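You operate a simulated robot arm through the tools that you are given. There is no shell and no other tool.

The job below is to be done with a simulated two-armed robot. You get a single attempt, and the scene is never put back.

## Task
Wake the tall frame, run the beam up to the white knob and park it again.
Fine: black main switch on, narrow door shut, On, Up till the beam halts, Return; press Off at the end.

It is judged by the outcome, as a careful person would: the job done as asked, and still so three seconds after it is handed in. It fails if anything else is knocked over, pushed out of place, dropped, spilled or broken.

## Robot
Two 7-joint arms with two-finger parallel grippers on one trunk that stands fixed in place. Base frame: the origin is at the foot of the trunk, x ahead of it, y to its left, z up. Lengths are in m, angles in rad, forces in N, time in s.
The left shoulder is at [0.05, 0.209, 1.346], the right one opposite. With the tool pointing down near the work surface each hand reaches from about 0.1 to 0.6 m from the base axis, measured 20 degrees to its own side. Payload 4.4 kg a hand.
The TCP of each hand is the grasp point between the finger pads, 0.023 m short of the fingertips. In the tool frame z runs along the fingers and y along their closing line. Largest opening 0.094 m; finger width 0.038, thickness 0.01; the body of the gripper, 0.054 by 0.096 m, starts 0.039 m behind the TCP.
Orientation is told as [roll, pitch, yaw] about the base's x, y, z axes, in that order, counted from this pose: with the fingers straight down and closing along the base's y, the tool's x points along the base's -x, its y along +y and its z along -z.

## Interface
- The arms move only by the tool servo_tool. It takes "left_series", "right_series" or both (then of equal length, played together; a hand with none holds still); each is text: rows parted by semicolons, each of 7 numbers parted by spaces: the shift along the tool's x, y, z in m, then the turn, a rotation vector about the tool's x, y, z in rad, then the gripper command, from -1 (shut) to 1 (fully open), values between in proportion. In form: dx dy dz wx wy wz gripper; .... A call has 1 to 20 rows; each row shifts and turns the commanded pose from where the row before left it, along the tool's axes as they then stand. Each row takes 0.2 s and may step no farther than 0.05 m and 0.15 rad from the row before; otherwise, or with a gripper value out of range, the whole call is refused. Where a pose cannot be reached the arm comes as near as it can. A force on the tool above 40 N (or 10 N above the force at the start of the call, whichever is more), or a blocked arm, ends the call early, and 0.2 s more pass. The fingers move at their own pace (about 0.108 m/s each) and stop on an object; they squeeze with about 38 N. The grip force told is the motor's: it shows also when the fingers shut on nothing. Time passes only in rows, and 0.2 s behind the last, so rows that do not move let the fingers close. It gives the time, the measured TCP pose, the force on the tool (base axes), the opening and the grip force at its end, in the units of the frame above (readings bear some noise), with the torque about the TCP (base axes, N m) and any sound that the robot's microphone picked up.
- Cameras (640 x 400 px; columns grow to the right, rows downward): "scene" is now at [0.1349, -0.0461, 1.5684]; the picture's right is [-0.58, -0.82, 0.00], its down [-0.12, 0.08, -0.99] and it looks along [0.81, -0.57, -0.14] (base axes); focal length 214 px, centre (320, 200). "left" rides on the left gripper at [0.087, -0.016, -0.075] in its tool frame; the picture's right is [0.18, 0.98, 0.00], its down [-0.58, 0.11, -0.81] and it looks along [-0.79, 0.15, 0.59] (tool axes); focal length 243 px, centre (320, 200). "right" rides on the right gripper at [0.087, 0.016, -0.074] in its tool frame; the picture's right is [-0.18, 0.98, 0.00], its down [-0.58, -0.11, -0.81] and it looks along [-0.79, -0.15, 0.59] (tool axes); focal length 243 px, centre (320, 200). There is no depth. A picture from a camera that has moved, and an enlarged one, comes with that camera's place and axes in the base frame and with its lens. The place of the scene camera against the robot may be out by one fixed shift of up to 0.018 m in any direction.
- camera(camera): a new picture of that camera. No time passes.
- raise_lower(by): slides the trunk up (or, below 0, down) by that many m; the arms and the scene camera ride with it, the base frame stays. It gives what a move gives, with no picture.
- head_to(pan, tilt): turns the head with the scene camera to pan (to the left, within 1.396 rad either way) and tilt (down, from -0.506 to 1.204), counted from straight ahead of the robot. It gives what a move gives.
- enlarge(camera, box): a new picture of the part [left, top, right, bottom] of that camera's present view, enlarged. No time passes.
- finish_job(): hands the job in; it is judged then, once.

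Places have to be worked out from the pictures, the camera data and where the tool is seen. Open the grippers and draw the arms clear of the work before you hand the job in, unless the task says otherwise.

The tools are called after "Call:" by a JSON object that holds its "method" and its "body". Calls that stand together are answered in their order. servo_tool: Moves the arms, as the interface text tells. Its arguments: {"type":"object","properties":{"left_series":{"type":"string"},"right_series":{"type":"string"}},"required":[]} The other tools are called the same way: raise_lower (by) slides the trunk up or down; head_to (pan, tilt) turns the head that bears the scene camera; camera (camera) takes a picture; enlarge (camera, box) takes an enlarged picture of a part of a camera's view; finish_job () hands the job in.

At the start:

```text
time_s: 0.0
left_position: [0.4246, -0.0806, 1.6355]
left_orientation: [-0.001, 0.001, 0.001]
left_ft_force: [0.2, 0.2, -0.3]
left_wrist_torque: [-0.02, -0.03, 0.02]
left_grip_width: 0.094
left_grip_force: 0.0
right_position: [0.2571, -0.348, 1.6213]
right_orientation: [-0.001, 0.0, -0.003]
right_ft_force: [1.2, -0.2, 0.3]
right_wrist_torque: [0.03, -0.01, 0.02]
right_grip_width: 0.0938
right_grip_force: 0.0
trunk travel left (down, up): [-0.425, 0.138]
head pan, tilt: [-0.616, 0.141]
```

scene: 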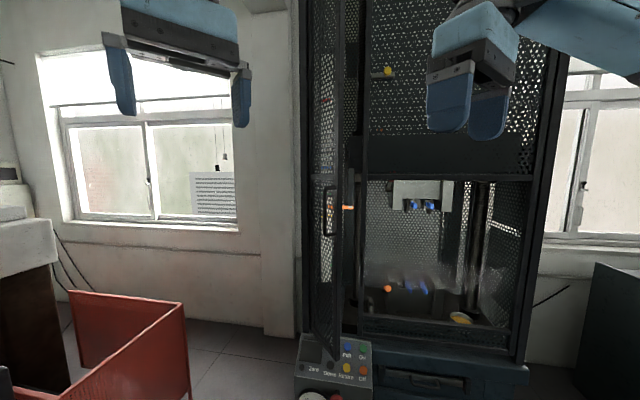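
right: 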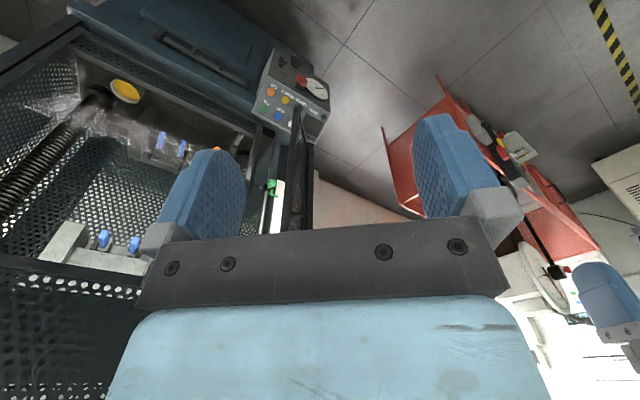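
left: 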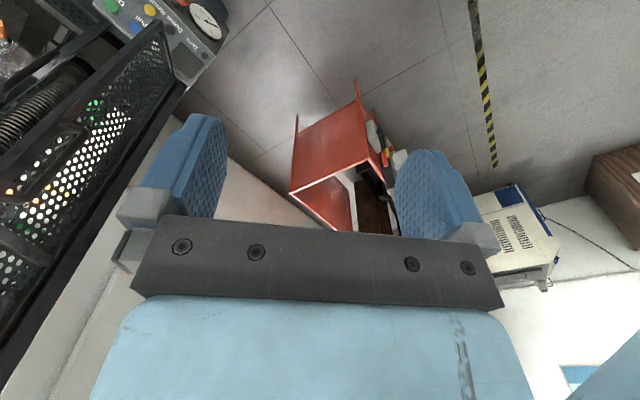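

I start by looking closer at the frame and the control panel; no movement yet.

Call:
{"method": "enlarge", "body": {"camera": "scene", "box": [280, 320, 400, 400]}}

Call:
{"method": "enlarge", "body": {"camera": "scene", "box": [290, 140, 550, 340]}}

Call:
{"method": "enlarge", "body": {"camera": "right", "box": [220, 40, 340, 160]}}

Call:
{"method": "enlarge", "body": {"camera": "left", "box": [80, 0, 240, 100]}}

```text
5.00 times, centred on (340, 360) of scene
camera zoom: at [0.1349, -0.0461, 1.5684], right [-0.58, -0.82, 0.0], down [-0.12, 0.08, -0.99], along [0.81, -0.57, -0.14], focal length 1072 px, centre (220, -600)
```

zoom: 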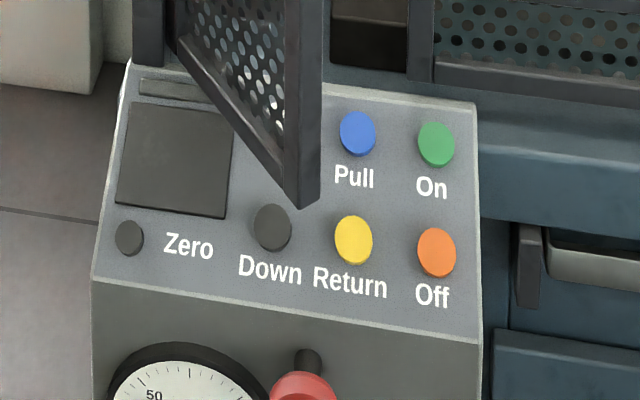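

```text
2.00 times, centred on (420, 240) of scene
camera zoom: at [0.1349, -0.0461, 1.5684], right [-0.58, -0.82, 0.0], down [-0.12, 0.08, -0.99], along [0.81, -0.57, -0.14], focal length 429 px, centre (120, 120)
```

zoom: 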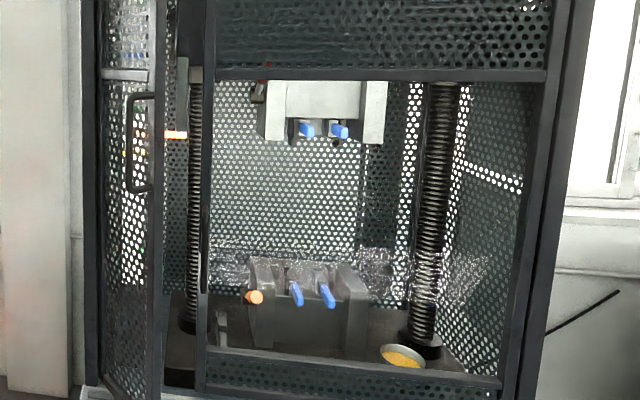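

```text
3.33 times, centred on (280, 100) of right
camera zoom: at [0.1698, -0.3329, 1.6965], right [0.19, 0.98, 0.0], down [0.58, -0.11, 0.81], along [0.79, -0.15, -0.59], focal length 809 px, centre (453, 533)
```

zoom: 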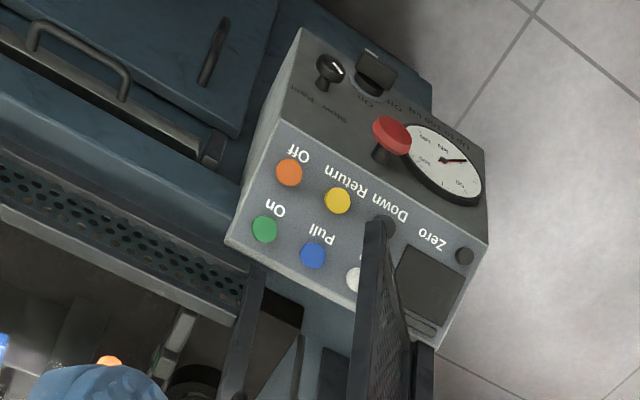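

```text
4.00 times, centred on (160, 50) of left
camera zoom: at [0.3402, -0.0971, 1.7101], right [-0.19, 0.98, 0.0], down [0.58, 0.11, 0.81], along [0.79, 0.15, -0.59], focal length 970 px, centre (960, 800)
```

zoom: 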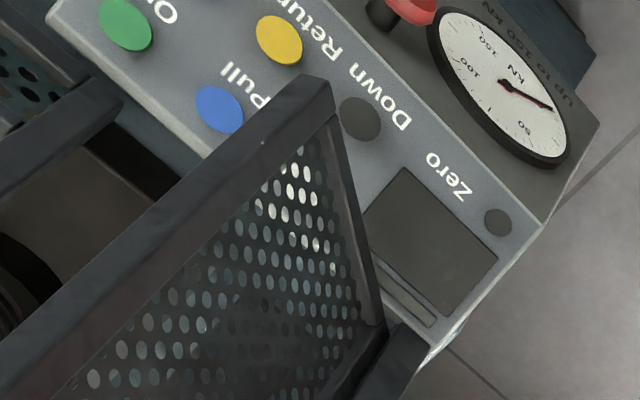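

The narrow door stands ajar over the control box; the sloped front face of the box carries a gauge, a red button, and two black controls. I turn the head to see the box's front better.

Call:
{"method": "head_to", "body": {"pan": -0.616, "tilt": 0.6}}

Call:
{"method": "camera", "body": {"camera": "scene"}}

Call:
{"method": "enlarge", "body": {"camera": "right", "box": [260, 40, 340, 100]}}

```text
time_s: 0.9
left_position: [0.4257, -0.0812, 1.6342]
left_orientation: [-0.003, -0.001, 0.004]
left_ft_force: [0.6, -0.4, 0.3]
left_wrist_torque: [0.03, -0.01, -0.01]
left_grip_width: 0.0939
left_grip_force: 0.1
right_position: [0.2566, -0.3486, 1.6216]
right_orientation: [0.0, -0.001, -0.002]
right_ft_force: [-0.4, -0.1, 0.2]
right_wrist_torque: [0.0, 0.02, 0.0]
right_grip_width: 0.0942
right_grip_force: 0.1
trunk travel left (down, up): [-0.425, 0.138]
head pan, tilt: [-0.616, 0.6]
```

```text
taken
camera scene: at [0.1314, -0.0437, 1.5262], right [-0.58, -0.82, 0.0], down [-0.46, 0.33, -0.83], along [0.67, -0.48, -0.56], focal length 214 px, centre (320, 200)
```

scene: 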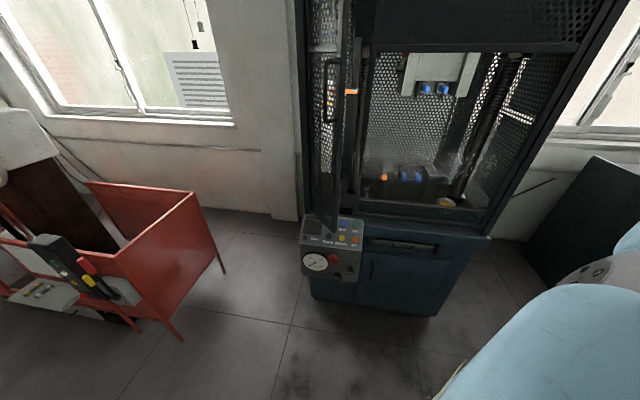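

```text
6.67 times, centred on (300, 70) of right
camera zoom: at [0.1697, -0.3329, 1.6965], right [0.19, 0.98, 0.0], down [0.58, -0.11, 0.81], along [0.79, -0.15, -0.59], focal length 1618 px, centre (453, 1067)
```

zoom: 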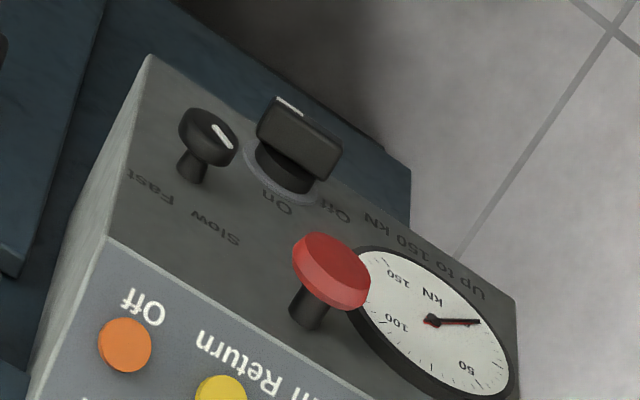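

I zoom the scene camera on the control box and the machine.

Call:
{"method": "enlarge", "body": {"camera": "scene", "box": [296, 210, 376, 290]}}

Call:
{"method": "enlarge", "body": {"camera": "scene", "box": [320, 240, 370, 290]}}

Call:
{"method": "enlarge", "body": {"camera": "scene", "box": [290, 0, 550, 220]}}

```text
5.00 times, centred on (336, 250) of scene
camera zoom: at [0.1314, -0.0437, 1.5262], right [-0.58, -0.82, 0.0], down [-0.46, 0.33, -0.83], along [0.67, -0.48, -0.56], focal length 1072 px, centre (240, -50)
```

zoom: 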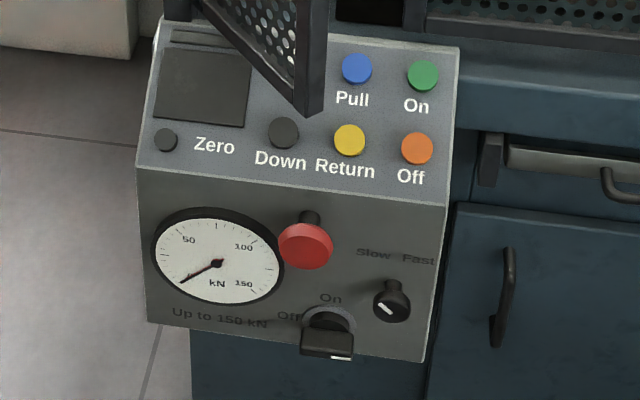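

```text
8.00 times, centred on (345, 265) of scene
camera zoom: at [0.1314, -0.0437, 1.5262], right [-0.58, -0.82, 0.0], down [-0.46, 0.33, -0.83], along [0.67, -0.48, -0.56], focal length 1716 px, centre (120, -320)
```

zoom: 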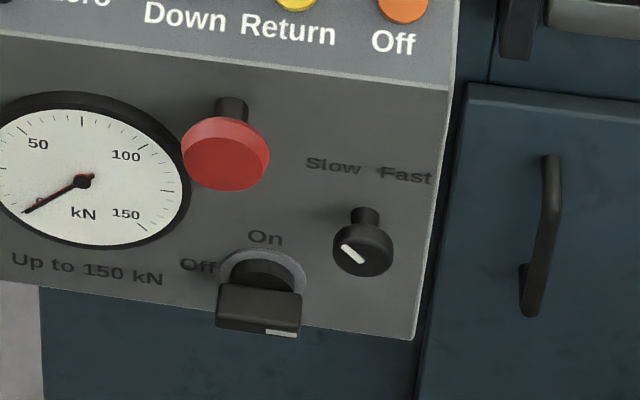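

```text
1.82 times, centred on (420, 110) of scene
camera zoom: at [0.1314, -0.0437, 1.5262], right [-0.58, -0.82, 0.0], down [-0.46, 0.33, -0.83], along [0.67, -0.48, -0.56], focal length 390 px, centre (138, 364)
```

zoom: 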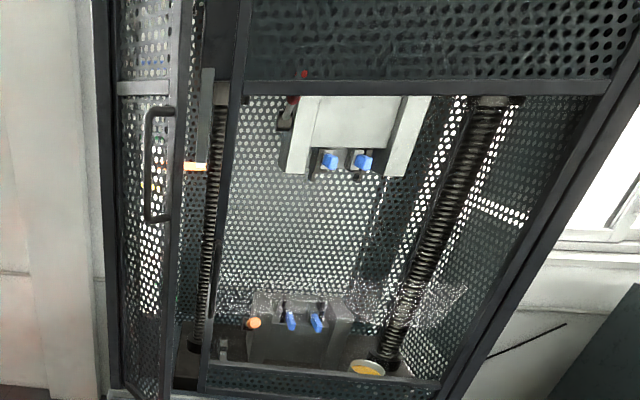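

The box is a sloped button panel (about z 0.74–0.82) over a vertical front face carrying the rotary black main switch at roughly (0.66, -0.53, 0.54). It lies far out, so the trunk must come down; I first lower it partway and check.

Call:
{"method": "raise_lower", "body": {"by": -0.25}}

Call:
{"method": "camera", "body": {"camera": "scene"}}

Call:
{"method": "camera", "body": {"camera": "right"}}

Call:
{"method": "camera", "body": {"camera": "left"}}

```text
time_s: 3.5
left_position: [0.4253, -0.0807, 1.3851]
left_orientation: [-0.002, -0.001, 0.002]
left_ft_force: [0.0, 0.8, -1.0]
left_wrist_torque: [0.0, -0.03, -0.01]
left_grip_width: 0.094
left_grip_force: 0.0
right_position: [0.2562, -0.349, 1.3714]
right_orientation: [0.001, 0.001, -0.002]
right_ft_force: [-1.1, 0.3, 0.6]
right_wrist_torque: [0.02, -0.02, 0.02]
right_grip_width: 0.0942
right_grip_force: 0.0
trunk travel left (down, up): [-0.175, 0.388]
head pan, tilt: [-0.616, 0.6]
```

```text
taken
camera scene: at [0.1313, -0.0436, 1.2762], right [-0.58, -0.82, 0.0], down [-0.46, 0.33, -0.83], along [0.67, -0.48, -0.56], focal length 214 px, centre (320, 200)
```

scene: 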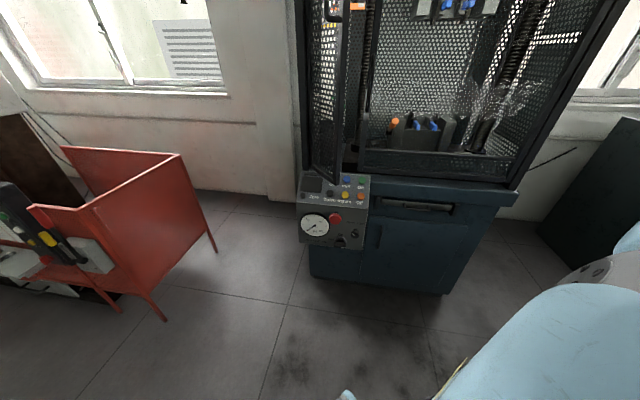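

```text
taken
camera right: at [0.1697, -0.3328, 1.4466], right [0.19, 0.98, 0.0], down [0.58, -0.11, 0.81], along [0.79, -0.15, -0.59], focal length 243 px, centre (320, 200)
```

right: 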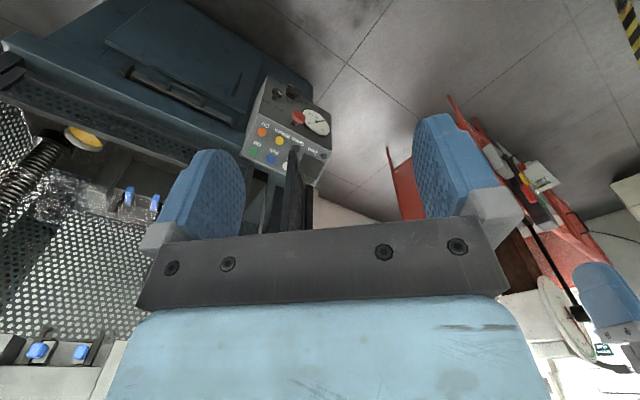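

```text
taken
camera left: at [0.34, -0.0971, 1.4602], right [-0.19, 0.98, 0.0], down [0.58, 0.11, 0.81], along [0.79, 0.15, -0.59], focal length 243 px, centre (320, 200)
```

left: 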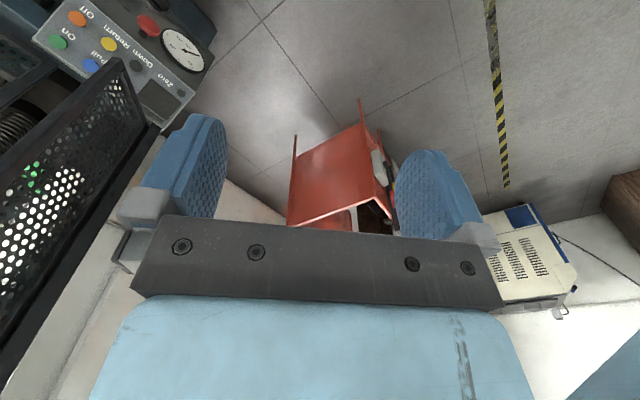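

The way down is clear. I zoom from this height for triangulation, then lower the trunk further.

Call:
{"method": "enlarge", "body": {"camera": "right", "box": [235, 65, 345, 195]}}

Call:
{"method": "enlarge", "body": {"camera": "scene", "box": [290, 165, 380, 255]}}

Call:
{"method": "enlarge", "body": {"camera": "left", "box": [0, 0, 220, 180]}}

Call:
{"method": "raise_lower", "body": {"by": -0.17}}

```text
3.08 times, centred on (290, 130) of right
camera zoom: at [0.1697, -0.3328, 1.4466], right [0.19, 0.98, 0.0], down [0.58, -0.11, 0.81], along [0.79, -0.15, -0.59], focal length 746 px, centre (412, 415)
```

zoom: 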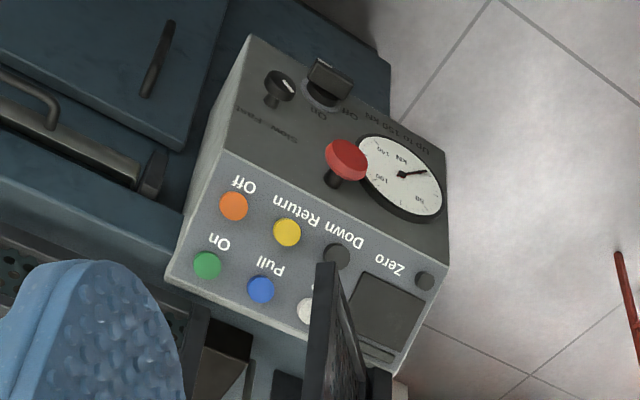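

```text
4.44 times, centred on (335, 210) of scene
camera zoom: at [0.1313, -0.0436, 1.2762], right [-0.58, -0.82, 0.0], down [-0.46, 0.33, -0.83], along [0.67, -0.48, -0.56], focal length 953 px, centre (253, 156)
```

zoom: 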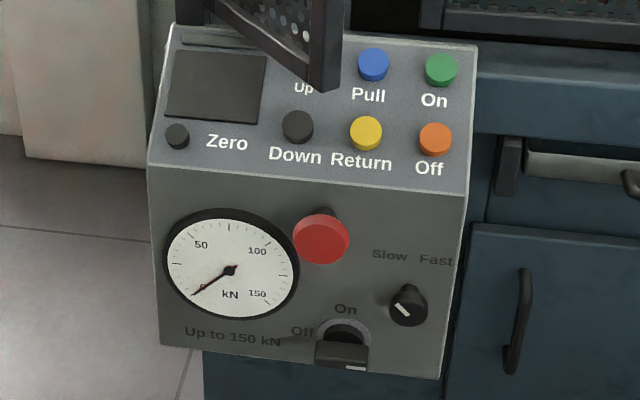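

```text
2.22 times, centred on (110, 90) of left
camera zoom: at [0.34, -0.0971, 1.4602], right [-0.19, 0.98, 0.0], down [0.58, 0.11, 0.81], along [0.79, 0.15, -0.59], focal length 539 px, centre (787, 444)
```

zoom: 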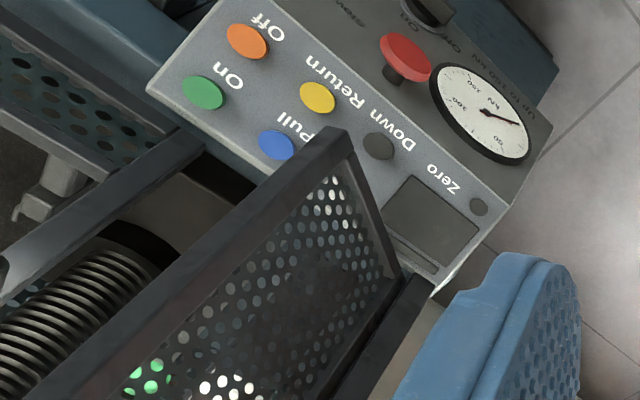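

```text
time_s: 5.4
left_position: [0.4242, -0.0812, 1.2169]
left_orientation: [-0.003, -0.001, 0.001]
left_ft_force: [-0.3, 0.0, -0.2]
left_wrist_torque: [0.02, 0.0, 0.06]
left_grip_width: 0.0937
left_grip_force: 0.2
right_position: [0.2571, -0.3477, 1.202]
right_orientation: [-0.001, -0.001, -0.002]
right_ft_force: [-0.3, 0.1, 0.0]
right_wrist_torque: [-0.01, 0.0, 0.05]
right_grip_width: 0.0942
right_grip_force: 0.0
trunk travel left (down, up): [-0.005, 0.558]
head pan, tilt: [-0.616, 0.6]
```

Trunk is near its lowest. I take views of the box and the frame from here.

Call:
{"method": "head_to", "body": {"pan": -0.65, "tilt": 0.25}}

Call:
{"method": "camera", "body": {"camera": "scene"}}

Call:
{"method": "enlarge", "body": {"camera": "scene", "box": [290, 165, 380, 265]}}

Call:
{"method": "enlarge", "body": {"camera": "right", "box": [230, 85, 340, 225]}}

Call:
{"method": "camera", "body": {"camera": "right"}}

Call:
{"method": "camera", "body": {"camera": "left"}}

```text
time_s: 6.2
left_position: [0.4253, -0.0816, 1.2151]
left_orientation: [-0.001, 0.0, 0.001]
left_ft_force: [-0.3, 0.2, -0.2]
left_wrist_torque: [0.02, 0.01, 0.0]
left_grip_width: 0.094
left_grip_force: 0.0
right_position: [0.2574, -0.3478, 1.2015]
right_orientation: [-0.001, -0.001, -0.003]
right_ft_force: [-1.2, 0.1, 0.7]
right_wrist_torque: [-0.04, -0.03, 0.0]
right_grip_width: 0.0941
right_grip_force: 0.1
trunk travel left (down, up): [-0.005, 0.558]
head pan, tilt: [-0.649, 0.25]
```

```text
taken
camera scene: at [0.1337, -0.0491, 1.1383], right [-0.6, -0.8, 0.0], down [-0.2, 0.15, -0.97], along [0.77, -0.59, -0.25], focal length 214 px, centre (320, 200)
```

scene: 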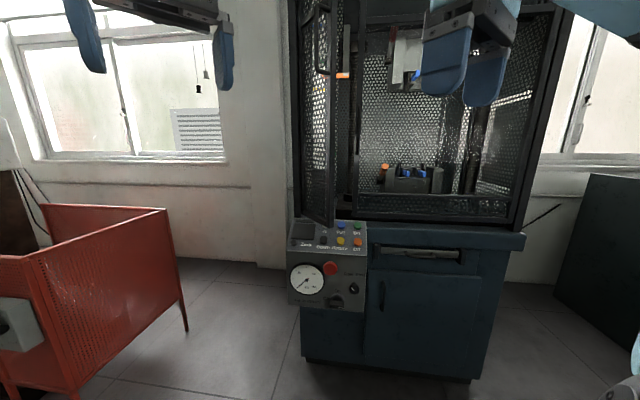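

```text
4.00 times, centred on (335, 215) of scene
camera zoom: at [0.1337, -0.0491, 1.1383], right [-0.6, -0.8, 0.0], down [-0.2, 0.15, -0.97], along [0.77, -0.59, -0.25], focal length 858 px, centre (260, 140)
```

zoom: 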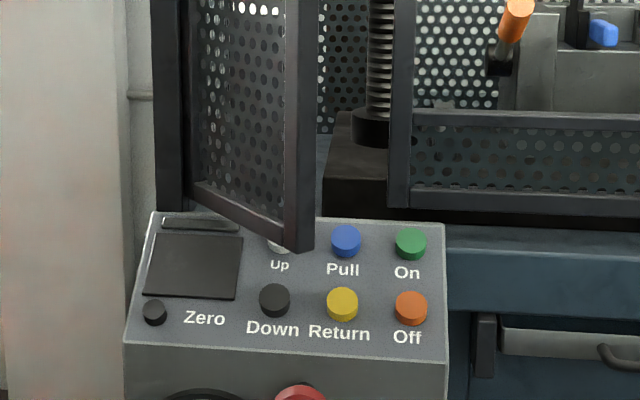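

```text
2.86 times, centred on (285, 155) of right
camera zoom: at [0.1698, -0.3329, 1.2765], right [0.19, 0.98, 0.0], down [0.58, -0.11, 0.81], along [0.79, -0.15, -0.59], focal length 693 px, centre (420, 329)
```

zoom: 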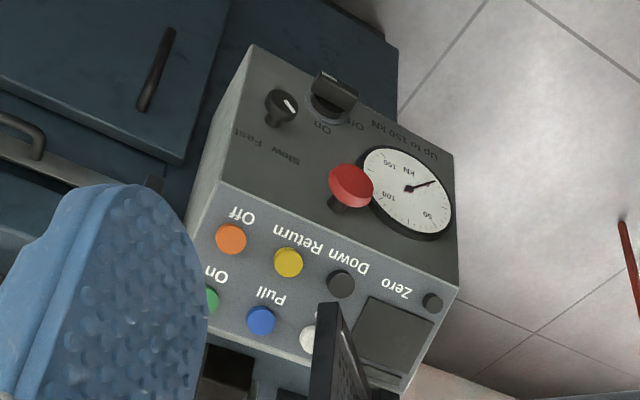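

```text
taken
camera right: at [0.1698, -0.3329, 1.2765], right [0.19, 0.98, 0.0], down [0.58, -0.11, 0.81], along [0.79, -0.15, -0.59], focal length 243 px, centre (320, 200)
```

right: 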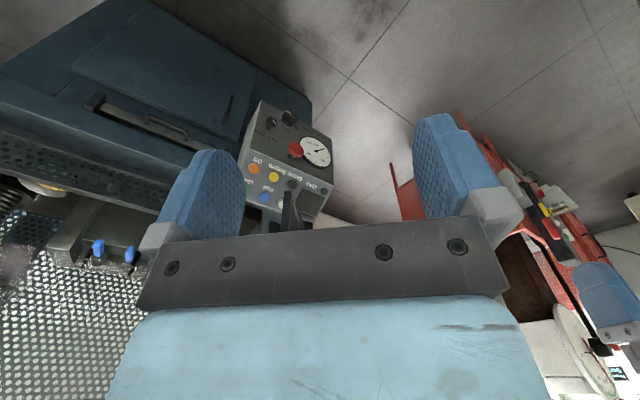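

```text
taken
camera left: at [0.3402, -0.0971, 1.2901], right [-0.19, 0.98, 0.0], down [0.58, 0.11, 0.81], along [0.79, 0.15, -0.59], focal length 243 px, centre (320, 200)
```

left: 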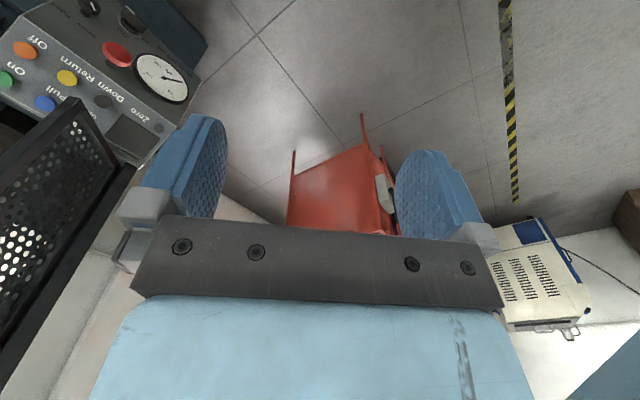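

From several views I place: Off ≈ (0.650,-0.624,0.777), Return ≈ (0.696,-0.578,0.775), On ≈ (0.690,-0.664,0.817), Pull ≈ (0.739,-0.620,0.815), hidden Up ≈ (0.785,-0.574,0.815); main switch base ≈ (0.679,-0.551,0.535); box front faces about (-0.71,0.71). I bring the right hand out and yaw it toward the box, and swing the left hand aside so its camera watches the panel.

Call:
{"method": "servo_tool", "body": {"right_series": "-0.0386 -0.0144 0.02 0 0 0 1; -0.0386 -0.0144 0.02 0 0 0 1; -0.0386 -0.0144 0.02 0 0 0 1; -0.0386 -0.0144 0.02 0 0 0 1; -0.0386 -0.0144 0.02 0 0 0 1; 0 0 0 0 0 0.131 1; 0 0 0 0 0 0.131 1; 0 0 0 0 0 0.131 1; 0 0 0 0 0 0.131 1; 0 0 0 0 0 0.131 1; 0 0 0 0 0 0.131 1", "left_series": "0 0.0375 0 0 0 0 1; 0 0.0375 0 0 0 0 1; 0 0.0375 0 0 0 0 1; 0 0.0375 0 0 0 0 1; 0 0 0 0 0 0.15 1; 0 0 0 0 0 0.15 1; 0 0 0 0 0 0.15 1; 0 0 0 0 0 0.15 1; 0 0 0 0 0 0.15 1; 0 0 0 0 0 0.15 1; 0 0 0 0 0 0.15 1"}}

Call:
{"method": "camera", "body": {"camera": "scene"}}

Call:
{"method": "camera", "body": {"camera": "left"}}

Call:
{"method": "camera", "body": {"camera": "right"}}

```text
time_s: 8.6
left_position: [0.4253, 0.0692, 1.2151]
left_orientation: [0.001, -0.002, -1.051]
left_ft_force: [0.4, 0.0, -0.4]
left_wrist_torque: [0.0, 0.02, 0.0]
left_grip_width: 0.0938
left_grip_force: 0.1
right_position: [0.4495, -0.4202, 1.1018]
right_orientation: [0.003, 0.001, -0.793]
right_ft_force: [1.1, -0.1, 0.6]
right_wrist_torque: [-0.02, -0.05, 0.0]
right_grip_width: 0.0941
right_grip_force: 0.0
trunk travel left (down, up): [-0.005, 0.558]
head pan, tilt: [-0.649, 0.25]
```

```text
taken
camera scene: at [0.1337, -0.0491, 1.1384], right [-0.6, -0.8, 0.0], down [-0.2, 0.15, -0.97], along [0.77, -0.59, -0.25], focal length 214 px, centre (320, 200)
```

scene: 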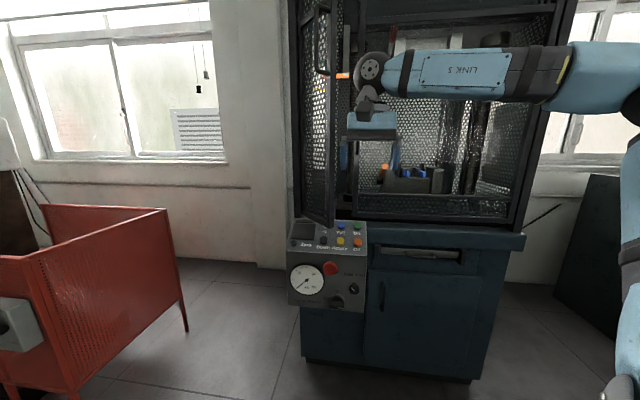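

```text
taken
camera left: at [0.3692, 0.136, 1.2898], right [0.76, 0.65, 0.0], down [0.38, -0.45, 0.81], along [0.52, -0.61, -0.59], focal length 243 px, centre (320, 200)
```

left: 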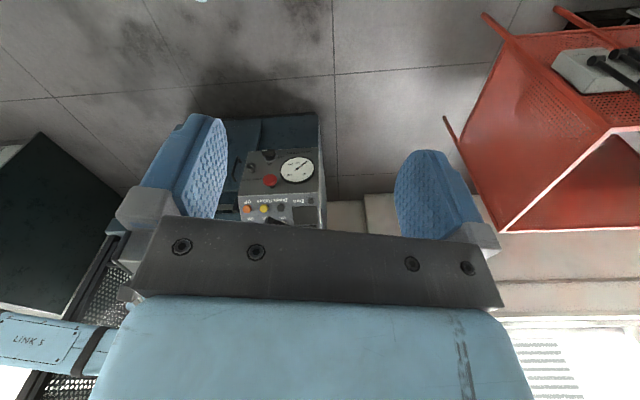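

```text
taken
camera right: at [0.4001, -0.3487, 1.1762], right [0.83, 0.56, 0.0], down [0.33, -0.49, 0.81], along [0.45, -0.67, -0.59], focal length 243 px, centre (320, 200)
```

right: 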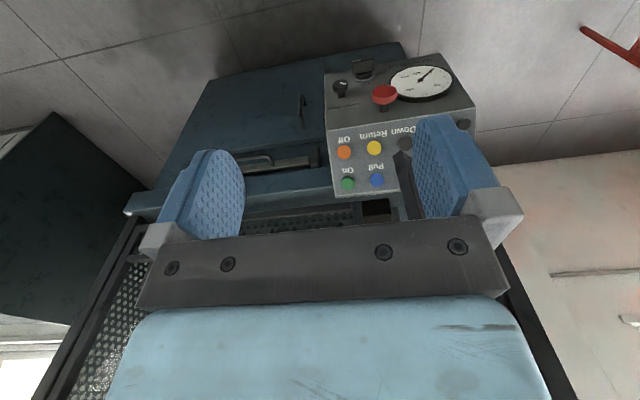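

The hand hangs clear in front of the box and both cameras see it. I zoom in for a finer fix of the switch and buttons.

Call:
{"method": "enlarge", "body": {"camera": "right", "box": [320, 40, 480, 200]}}

Call:
{"method": "enlarge", "body": {"camera": "right", "box": [325, 50, 415, 110]}}

Call:
{"method": "enlarge", "body": {"camera": "left", "box": [225, 130, 335, 230]}}

Call:
{"method": "enlarge", "body": {"camera": "scene", "box": [285, 0, 385, 240]}}

```text
2.50 times, centred on (400, 120) of right
camera zoom: at [0.4001, -0.3487, 1.1762], right [0.83, 0.56, 0.0], down [0.33, -0.49, 0.81], along [0.45, -0.67, -0.59], focal length 606 px, centre (120, 400)
```

zoom: 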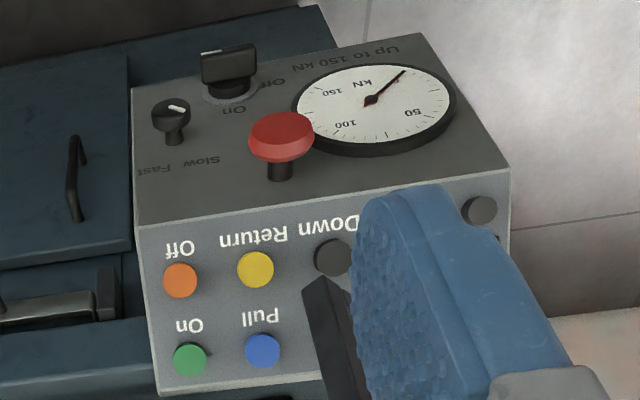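

```text
6.67 times, centred on (370, 80) of right
camera zoom: at [0.4001, -0.3487, 1.1762], right [0.83, 0.56, 0.0], down [0.33, -0.49, 0.81], along [0.45, -0.67, -0.59], focal length 1618 px, centre (-13, 1000)
```

zoom: 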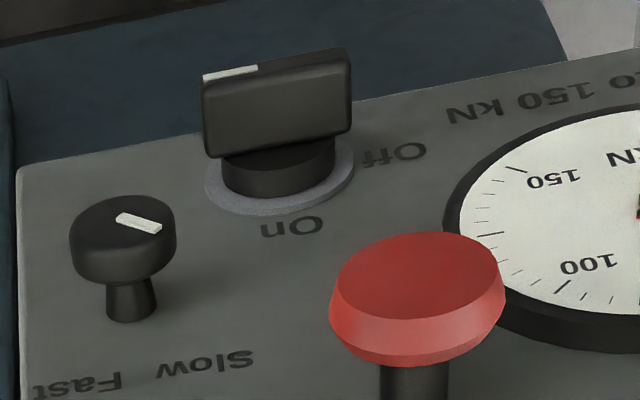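

```text
4.00 times, centred on (280, 180) of left
camera zoom: at [0.3692, 0.136, 1.2898], right [0.76, 0.65, 0.0], down [0.38, -0.45, 0.81], along [0.52, -0.61, -0.59], focal length 970 px, centre (480, 280)
```

zoom: 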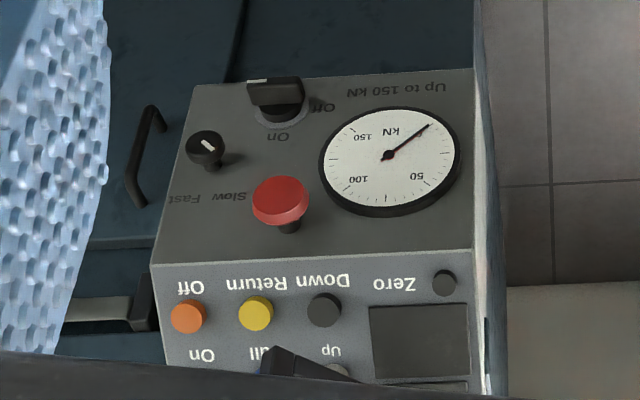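

```text
1.67 times, centred on (335, 120) of scene
camera zoom: at [0.1337, -0.0491, 1.1384], right [-0.6, -0.8, 0.0], down [-0.2, 0.15, -0.97], along [0.77, -0.59, -0.25], focal length 358 px, centre (295, 333)
```

zoom: 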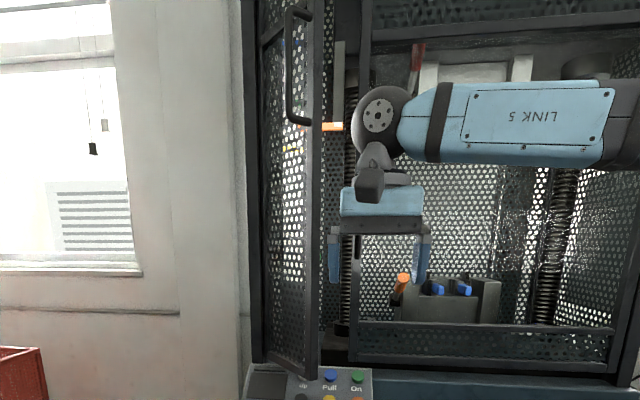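

The bar handle of the main switch lies horizontal with "Off" at its left and "On" above it. I now pitch the right hand up so the fingers point at the machine, staying in free space.

Call:
{"method": "servo_tool", "body": {"right_series": "0 0 0 0 -0.13 0 1; 0 0 0 0 -0.13 0 1; 0 0 0 0 -0.13 0 1; 0 0 0 0 -0.13 0 1; 0 0 0 0 -0.13 0 1; 0 0 0 0 -0.13 0 1"}}

Call:
{"method": "camera", "body": {"camera": "scene"}}

```text
time_s: 10.0
left_position: [0.4245, 0.0694, 1.2149]
left_orientation: [0.0, -0.002, -1.049]
left_ft_force: [-0.4, 0.3, -0.9]
left_wrist_torque: [0.02, -0.04, 0.03]
left_grip_width: 0.0941
left_grip_force: 0.1
right_position: [0.4496, -0.4209, 1.1019]
right_orientation: [0.004, -0.781, -0.787]
right_ft_force: [0.6, -0.1, 0.2]
right_wrist_torque: [0.01, 0.0, 0.04]
right_grip_width: 0.0939
right_grip_force: 0.0
trunk travel left (down, up): [-0.005, 0.558]
head pan, tilt: [-0.649, 0.25]
```

```text
taken
camera scene: at [0.1336, -0.0489, 1.1384], right [-0.6, -0.8, 0.0], down [-0.2, 0.15, -0.97], along [0.77, -0.59, -0.25], focal length 214 px, centre (320, 200)
```

scene: 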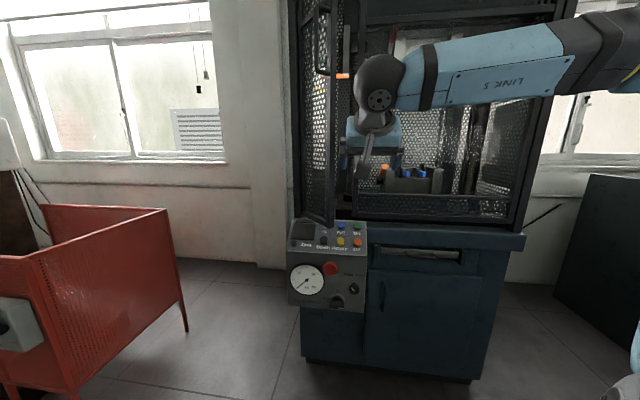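

Half the pitch is done with no force; I continue to the horizontal.

Call:
{"method": "servo_tool", "body": {"right_series": "0 0 0 0 -0.13 0 1; 0 0 0 0 -0.13 0 1; 0 0 0 0 -0.13 0 1; 0 0 0 0 -0.13 0 1; 0 0 0 0 -0.13 0 1; 0 0 0 0 -0.13 0 1"}}

Call:
{"method": "camera", "body": {"camera": "scene"}}

Call:
{"method": "camera", "body": {"camera": "right"}}

```text
time_s: 11.4
left_position: [0.4255, 0.0692, 1.2136]
left_orientation: [-0.001, 0.001, -1.048]
left_ft_force: [0.4, -1.1, 0.2]
left_wrist_torque: [0.0, 0.01, 0.0]
left_grip_width: 0.0938
left_grip_force: 0.0
right_position: [0.4495, -0.4203, 1.1019]
right_orientation: [0.103, -1.562, -0.889]
right_ft_force: [1.1, -0.1, 0.3]
right_wrist_torque: [-0.01, 0.06, 0.0]
right_grip_width: 0.0939
right_grip_force: 0.1
trunk travel left (down, up): [-0.005, 0.558]
head pan, tilt: [-0.649, 0.25]
```

```text
taken
camera scene: at [0.1339, -0.049, 1.1383], right [-0.6, -0.8, 0.0], down [-0.2, 0.15, -0.97], along [0.77, -0.59, -0.25], focal length 214 px, centre (320, 200)
```

scene: 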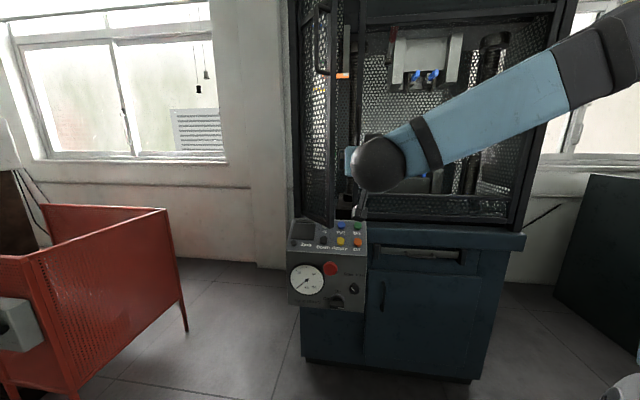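

```text
taken
camera right: at [0.4081, -0.356, 1.0163], right [0.7, 0.69, 0.18], down [-0.64, 0.49, 0.59], along [0.32, -0.53, 0.79], focal length 243 px, centre (320, 200)
```

right: 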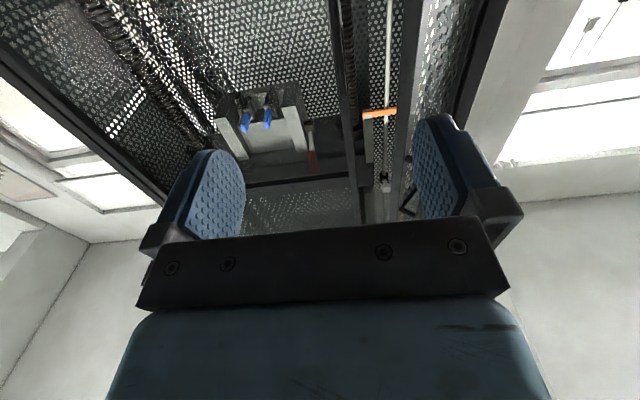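

Fingers now point at the machine. I lower the hand along the front of the box in two stages, keeping about 0.15 m off its face.

Call:
{"method": "servo_tool", "body": {"right_series": "0.0471 0.0058 0.0058 0 0 0 1; 0.0471 0.0058 0.0058 0 0 0 1; 0.0471 0.0058 0.0058 0 0 0 1; 0.0471 0.0058 0.0058 0 0 0 1; 0.0471 0.0058 0.0058 0 0 0 1; 0.0471 0.0058 0.0058 0 0 0 1"}}

Call:
{"method": "camera", "body": {"camera": "scene"}}

```text
time_s: 12.8
left_position: [0.4255, 0.0678, 1.2149]
left_orientation: [-0.002, 0.001, -1.048]
left_ft_force: [0.2, 0.3, 0.1]
left_wrist_torque: [0.02, 0.01, 0.01]
left_grip_width: 0.0941
left_grip_force: 0.1
right_position: [0.4986, -0.4186, 0.8162]
right_orientation: [0.204, -1.561, -0.992]
right_ft_force: [0.6, 0.1, -0.8]
right_wrist_torque: [-0.01, -0.02, 0.02]
right_grip_width: 0.0941
right_grip_force: 0.1
trunk travel left (down, up): [-0.005, 0.558]
head pan, tilt: [-0.649, 0.25]
```

```text
taken
camera scene: at [0.1343, -0.0496, 1.1382], right [-0.6, -0.8, 0.0], down [-0.2, 0.15, -0.97], along [0.77, -0.59, -0.25], focal length 214 px, centre (320, 200)
```

scene: 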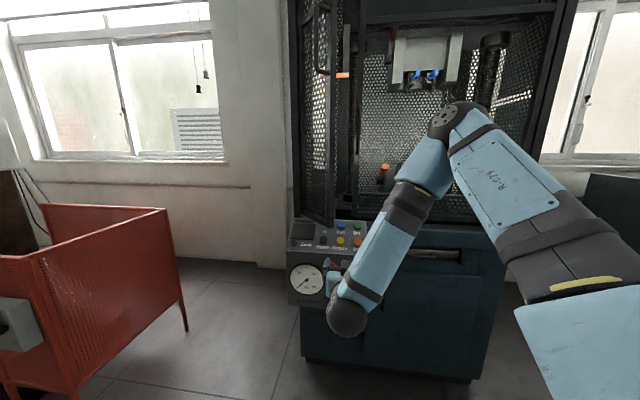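

All clear; the elbow stays well off the frame. I lower the rest of the way to switch height.

Call:
{"method": "servo_tool", "body": {"right_series": "0.0471 0.0058 0.0058 0 0 0 1; 0.0471 0.0058 0.0058 0 0 0 1; 0.0471 0.0058 0.0058 0 0 0 1; 0.0471 0.0058 0.0058 0 0 0 1; 0.0471 0.0058 0.0058 0 0 0 1; 0.0471 0.0058 0.0058 0 0 0 1"}}

Call:
{"method": "camera", "body": {"camera": "scene"}}

Call:
{"method": "camera", "body": {"camera": "right"}}

Call:
{"method": "enlarge", "body": {"camera": "left", "box": [180, 60, 400, 230]}}

```text
time_s: 14.2
left_position: [0.4256, 0.0685, 1.2146]
left_orientation: [0.0, -0.001, -1.049]
left_ft_force: [-0.8, 0.2, -0.2]
left_wrist_torque: [-0.02, -0.01, -0.01]
left_grip_width: 0.0938
left_grip_force: 0.0
right_position: [0.5348, -0.4817, 0.6758]
right_orientation: [0.083, -1.56, -0.872]
right_ft_force: [0.2, 0.1, 0.0]
right_wrist_torque: [0.01, -0.01, 0.03]
right_grip_width: 0.0939
right_grip_force: 0.0
right hand out of reach, approached as far as the arm can: row 3, 4, 5, 6
trunk travel left (down, up): [-0.005, 0.558]
head pan, tilt: [-0.649, 0.25]
```

```text
taken
camera scene: at [0.1338, -0.0492, 1.1383], right [-0.6, -0.8, 0.0], down [-0.2, 0.15, -0.97], along [0.77, -0.59, -0.25], focal length 214 px, centre (320, 200)
```

scene: 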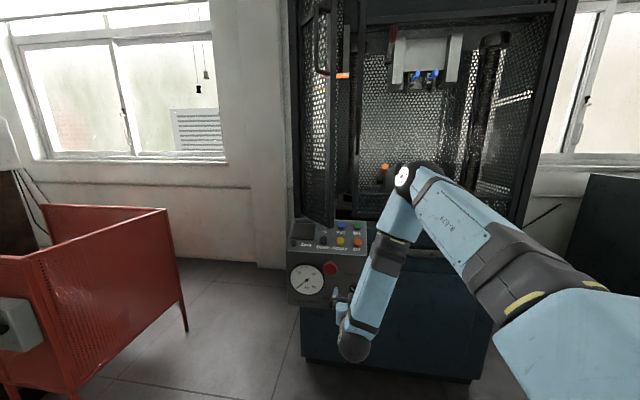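

```text
taken
camera right: at [0.4917, -0.4184, 0.59], right [0.7, 0.69, 0.18], down [-0.64, 0.49, 0.59], along [0.32, -0.53, 0.79], focal length 243 px, centre (320, 200)
```

right: 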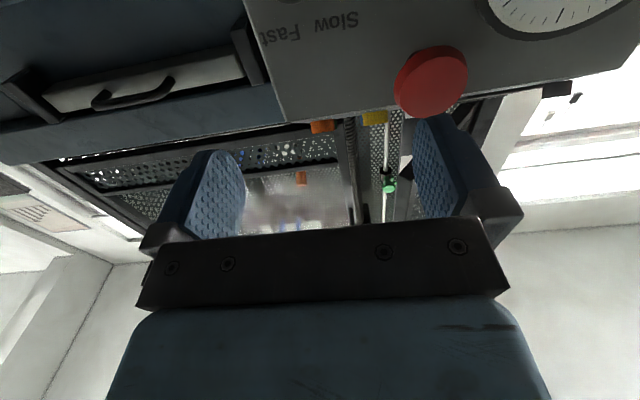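

```text
2.35 times, centred on (290, 145) of left
camera zoom: at [0.3692, 0.1357, 1.2898], right [0.76, 0.65, 0.0], down [0.38, -0.45, 0.81], along [0.52, -0.61, -0.59], focal length 571 px, centre (391, 329)
```

zoom: 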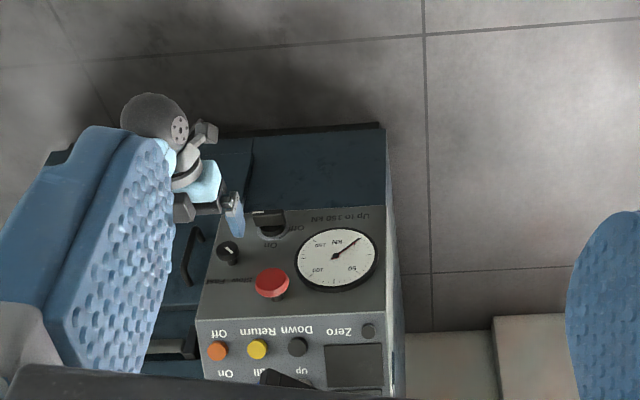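

The arm stopped short at (0.535,-0.482,0.676): with the hand level, the wrist bend limits it that far from the box; closer in it should get lower. I test with a small forward step to learn where the commanded pose stands.

Call:
{"method": "servo_tool", "body": {"right_series": "0 0 0.02 0 0 0 1"}}

```text
time_s: 14.6
left_position: [0.426, 0.0686, 1.2147]
left_orientation: [-0.001, -0.001, -1.048]
left_ft_force: [-0.2, -0.3, 0.2]
left_wrist_torque: [0.01, -0.03, 0.01]
left_grip_width: 0.0941
left_grip_force: 0.0
right_position: [0.5457, -0.496, 0.6763]
right_orientation: [0.077, -1.559, -0.862]
right_ft_force: [-0.6, 0.1, 0.5]
right_wrist_torque: [-0.02, 0.03, -0.03]
right_grip_width: 0.0939
right_grip_force: 0.0
trunk travel left (down, up): [-0.005, 0.558]
head pan, tilt: [-0.649, 0.25]
```

The command resyncs to the real pose. I now try straight down from here, keeping 0.11 m off the face.

Call:
{"method": "servo_tool", "body": {"right_series": "0.03 0.01 0 0 0 0 1; 0.03 0.01 0 0 0 0 1"}}

```text
time_s: 15.2
left_position: [0.4255, 0.0689, 1.2142]
left_orientation: [0.001, -0.001, -1.048]
left_ft_force: [-0.4, 0.5, -0.3]
left_wrist_torque: [0.0, 0.01, -0.04]
left_grip_width: 0.0941
left_grip_force: 0.1
right_position: [0.5496, -0.4981, 0.6715]
right_orientation: [0.117, -1.56, -0.905]
right_ft_force: [-0.1, 0.4, 0.3]
right_wrist_torque: [-0.03, -0.02, 0.01]
right_grip_width: 0.0938
right_grip_force: 0.1
right hand out of reach, approached as far as the arm can: row 1, 2
trunk travel left (down, up): [-0.005, 0.558]
head pan, tilt: [-0.649, 0.25]
```

Level fingers cannot go lower here. I tilt the fingers down by 0.6 rad to relieve the wrist and see whether the hand can then descend.

Call:
{"method": "servo_tool", "body": {"right_series": "0 0 0 0 0.15 0 1; 0 0 0 0 0.15 0 1; 0 0 0 0 0.15 0 1; 0 0 0 0 0.15 0 1; 0.033 0 0.0226 0 0 0 1; 0.033 0 0.0226 0 0 0 1"}}

Call:
{"method": "camera", "body": {"camera": "scene"}}

Call:
{"method": "camera", "body": {"camera": "right"}}

```text
time_s: 16.6
left_position: [0.4257, 0.0684, 1.2146]
left_orientation: [0.0, 0.001, -1.049]
left_ft_force: [0.2, 0.2, 0.3]
left_wrist_torque: [-0.04, 0.01, -0.02]
left_grip_width: 0.0938
left_grip_force: 0.1
right_position: [0.5509, -0.4964, 0.5928]
right_orientation: [0.001, -0.96, -0.789]
right_ft_force: [-0.5, 0.0, -0.6]
right_wrist_torque: [-0.02, -0.02, 0.0]
right_grip_width: 0.0941
right_grip_force: 0.1
trunk travel left (down, up): [-0.005, 0.558]
head pan, tilt: [-0.649, 0.25]
```

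```text
taken
camera scene: at [0.134, -0.0494, 1.1384], right [-0.6, -0.8, 0.0], down [-0.2, 0.15, -0.97], along [0.77, -0.59, -0.25], focal length 214 px, centre (320, 200)
```

scene: 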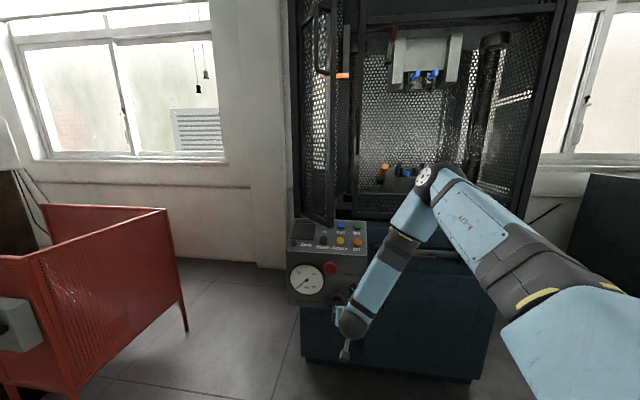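

```text
taken
camera right: at [0.4836, -0.4072, 0.5651], right [0.77, 0.62, 0.15], down [-0.31, 0.15, 0.94], along [0.56, -0.77, 0.31], focal length 243 px, centre (320, 200)
```

right: 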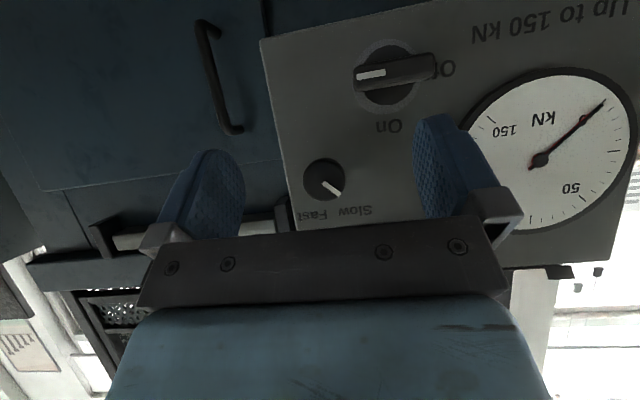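

The tilt works: the hand is now at z 0.593 and the right camera sees the switch nearly head-on. I zoom in on it.

Call:
{"method": "enlarge", "body": {"camera": "right", "box": [320, 20, 480, 150]}}

Call:
{"method": "enlarge", "body": {"camera": "left", "box": [200, 60, 340, 220]}}

```text
3.08 times, centred on (400, 85) of right
camera zoom: at [0.4836, -0.4072, 0.5651], right [0.77, 0.62, 0.15], down [-0.31, 0.15, 0.94], along [0.56, -0.77, 0.31], focal length 746 px, centre (74, 554)
```

zoom: 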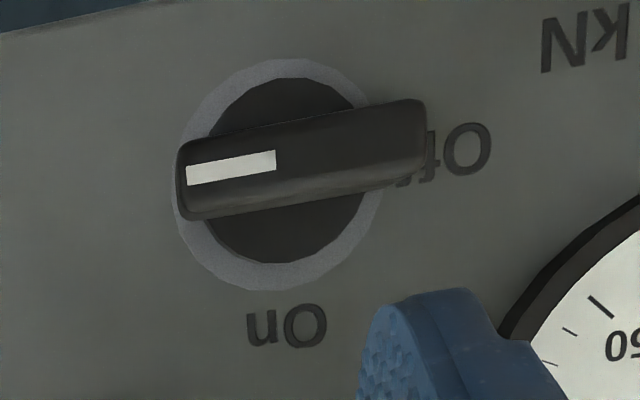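

```text
2.50 times, centred on (270, 140) of left
camera zoom: at [0.3695, 0.1355, 1.2898], right [0.76, 0.65, 0.0], down [0.38, -0.45, 0.81], along [0.52, -0.61, -0.59], focal length 606 px, centre (445, 350)
```

zoom: 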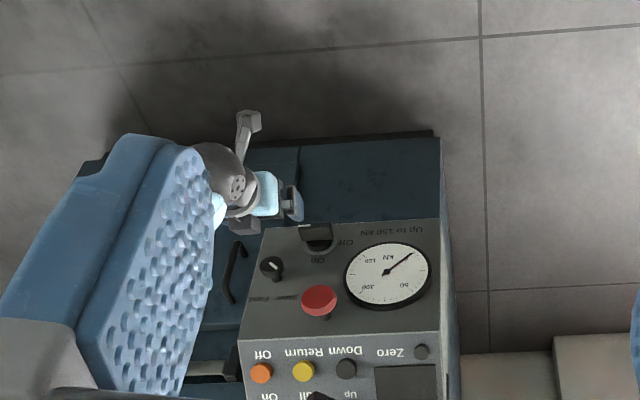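

The white pointer on the bar lies at 3 o'clock, "On" is at 12, "Off" at 9. I plan to use the closed fingers as a poker and push the bar's end round; first I close the fingers and move to just above the bar's left end, stopping 4 cm short of the face for a look.

Call:
{"method": "servo_tool", "body": {"right_series": "0 0.0255 0 0 0 0 -1; 0 0.0255 0 0 0 0 -1; 0 0.0255 0 0 0 0 -1; -0.0165 0 0.0246 0 0 0 -1; -0.0165 0 0.0246 0 0 0 -1; 0 0 0 0 0 0 -1"}}

Call:
{"method": "camera", "body": {"camera": "right"}}

Call:
{"method": "enlarge", "body": {"camera": "left", "box": [200, 60, 340, 220]}}

Call:
{"method": "enlarge", "body": {"camera": "scene", "box": [280, 220, 400, 370]}}

```text
time_s: 18.0
left_position: [0.4245, 0.0696, 1.2153]
left_orientation: [0.0, 0.0, -1.049]
left_ft_force: [-0.7, 0.0, 0.0]
left_wrist_torque: [-0.04, -0.03, 0.0]
left_grip_width: 0.094
left_grip_force: 0.0
right_position: [0.6378, -0.4918, 0.6085]
right_orientation: [0.003, -0.959, -0.789]
right_ft_force: [0.0, 0.2, 0.0]
right_wrist_torque: [-0.01, 0.0, -0.04]
right_grip_width: 0.0
right_grip_force: 38.2
right hand out of reach, approached as far as the arm can: row 2, 3
trunk travel left (down, up): [-0.005, 0.558]
head pan, tilt: [-0.649, 0.25]
```

```text
taken
camera right: at [0.5717, -0.4029, 0.5808], right [0.77, 0.62, 0.15], down [-0.31, 0.15, 0.94], along [0.56, -0.77, 0.31], focal length 243 px, centre (320, 200)
```

right: 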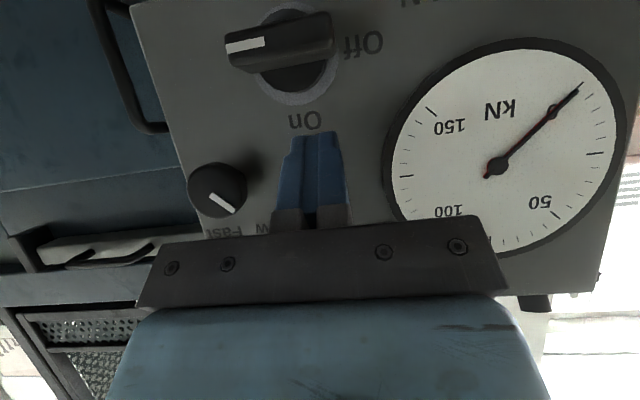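

```text
2.50 times, centred on (270, 140) of left
camera zoom: at [0.3691, 0.1358, 1.2898], right [0.76, 0.65, 0.0], down [0.38, -0.45, 0.81], along [0.52, -0.61, -0.59], focal length 606 px, centre (445, 350)
```

zoom: 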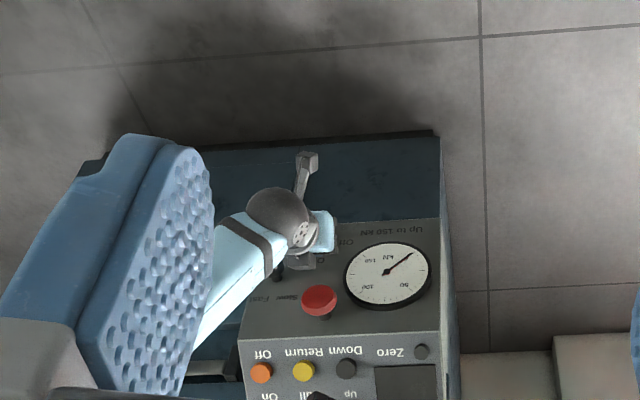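

```text
2.67 times, centred on (340, 295) of scene
camera zoom: at [0.1337, -0.0491, 1.1384], right [-0.6, -0.8, 0.0], down [-0.2, 0.15, -0.97], along [0.77, -0.59, -0.25], focal length 572 px, centre (267, -53)
```

zoom: 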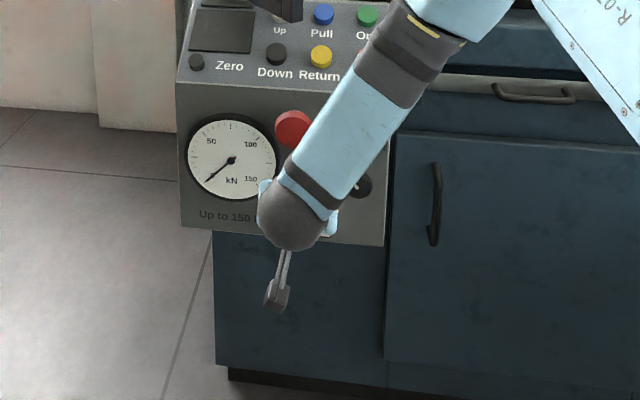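

Using this view the switch centre checks out at (0.678,-0.552,0.536), bar spanning about ±0.029 m along the face. I move in so the closed fingertips sit just above the bar's left end, about 1–2 cm off the face.

Call:
{"method": "servo_tool", "body": {"right_series": "-0.0028 0.0055 0.0184 0 0 0 -1; -0.0028 0.0055 0.0184 0 0 0 -1"}}

Call:
{"method": "camera", "body": {"camera": "right"}}

```text
time_s: 18.6
left_position: [0.4247, 0.0693, 1.2154]
left_orientation: [0.002, -0.001, -1.049]
left_ft_force: [-0.4, -0.3, -0.8]
left_wrist_torque: [-0.01, 0.02, 0.02]
left_grip_width: 0.0938
left_grip_force: 0.1
right_position: [0.6591, -0.5144, 0.6121]
right_orientation: [0.001, -0.959, -0.787]
right_ft_force: [-2.0, 1.2, 0.2]
right_wrist_torque: [-0.14, -0.08, 0.07]
right_grip_width: 0.0001
right_grip_force: 38.5
right hand out of reach, approached as far as the arm can: row 1, 2
trunk travel left (down, up): [-0.005, 0.558]
head pan, tilt: [-0.649, 0.25]
```

```text
taken
camera right: at [0.5922, -0.4249, 0.5845], right [0.77, 0.62, 0.15], down [-0.31, 0.15, 0.94], along [0.56, -0.77, 0.31], focal length 243 px, centre (320, 200)
```

right: 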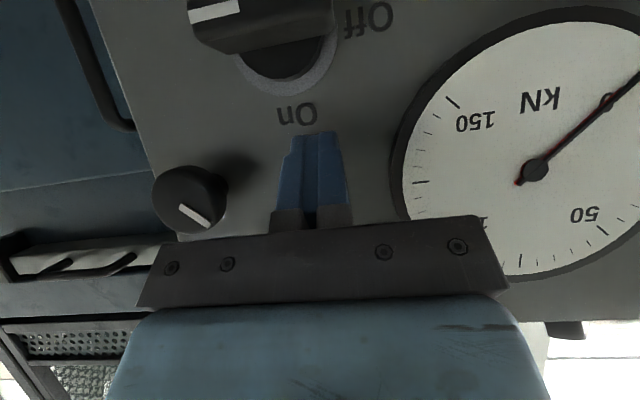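

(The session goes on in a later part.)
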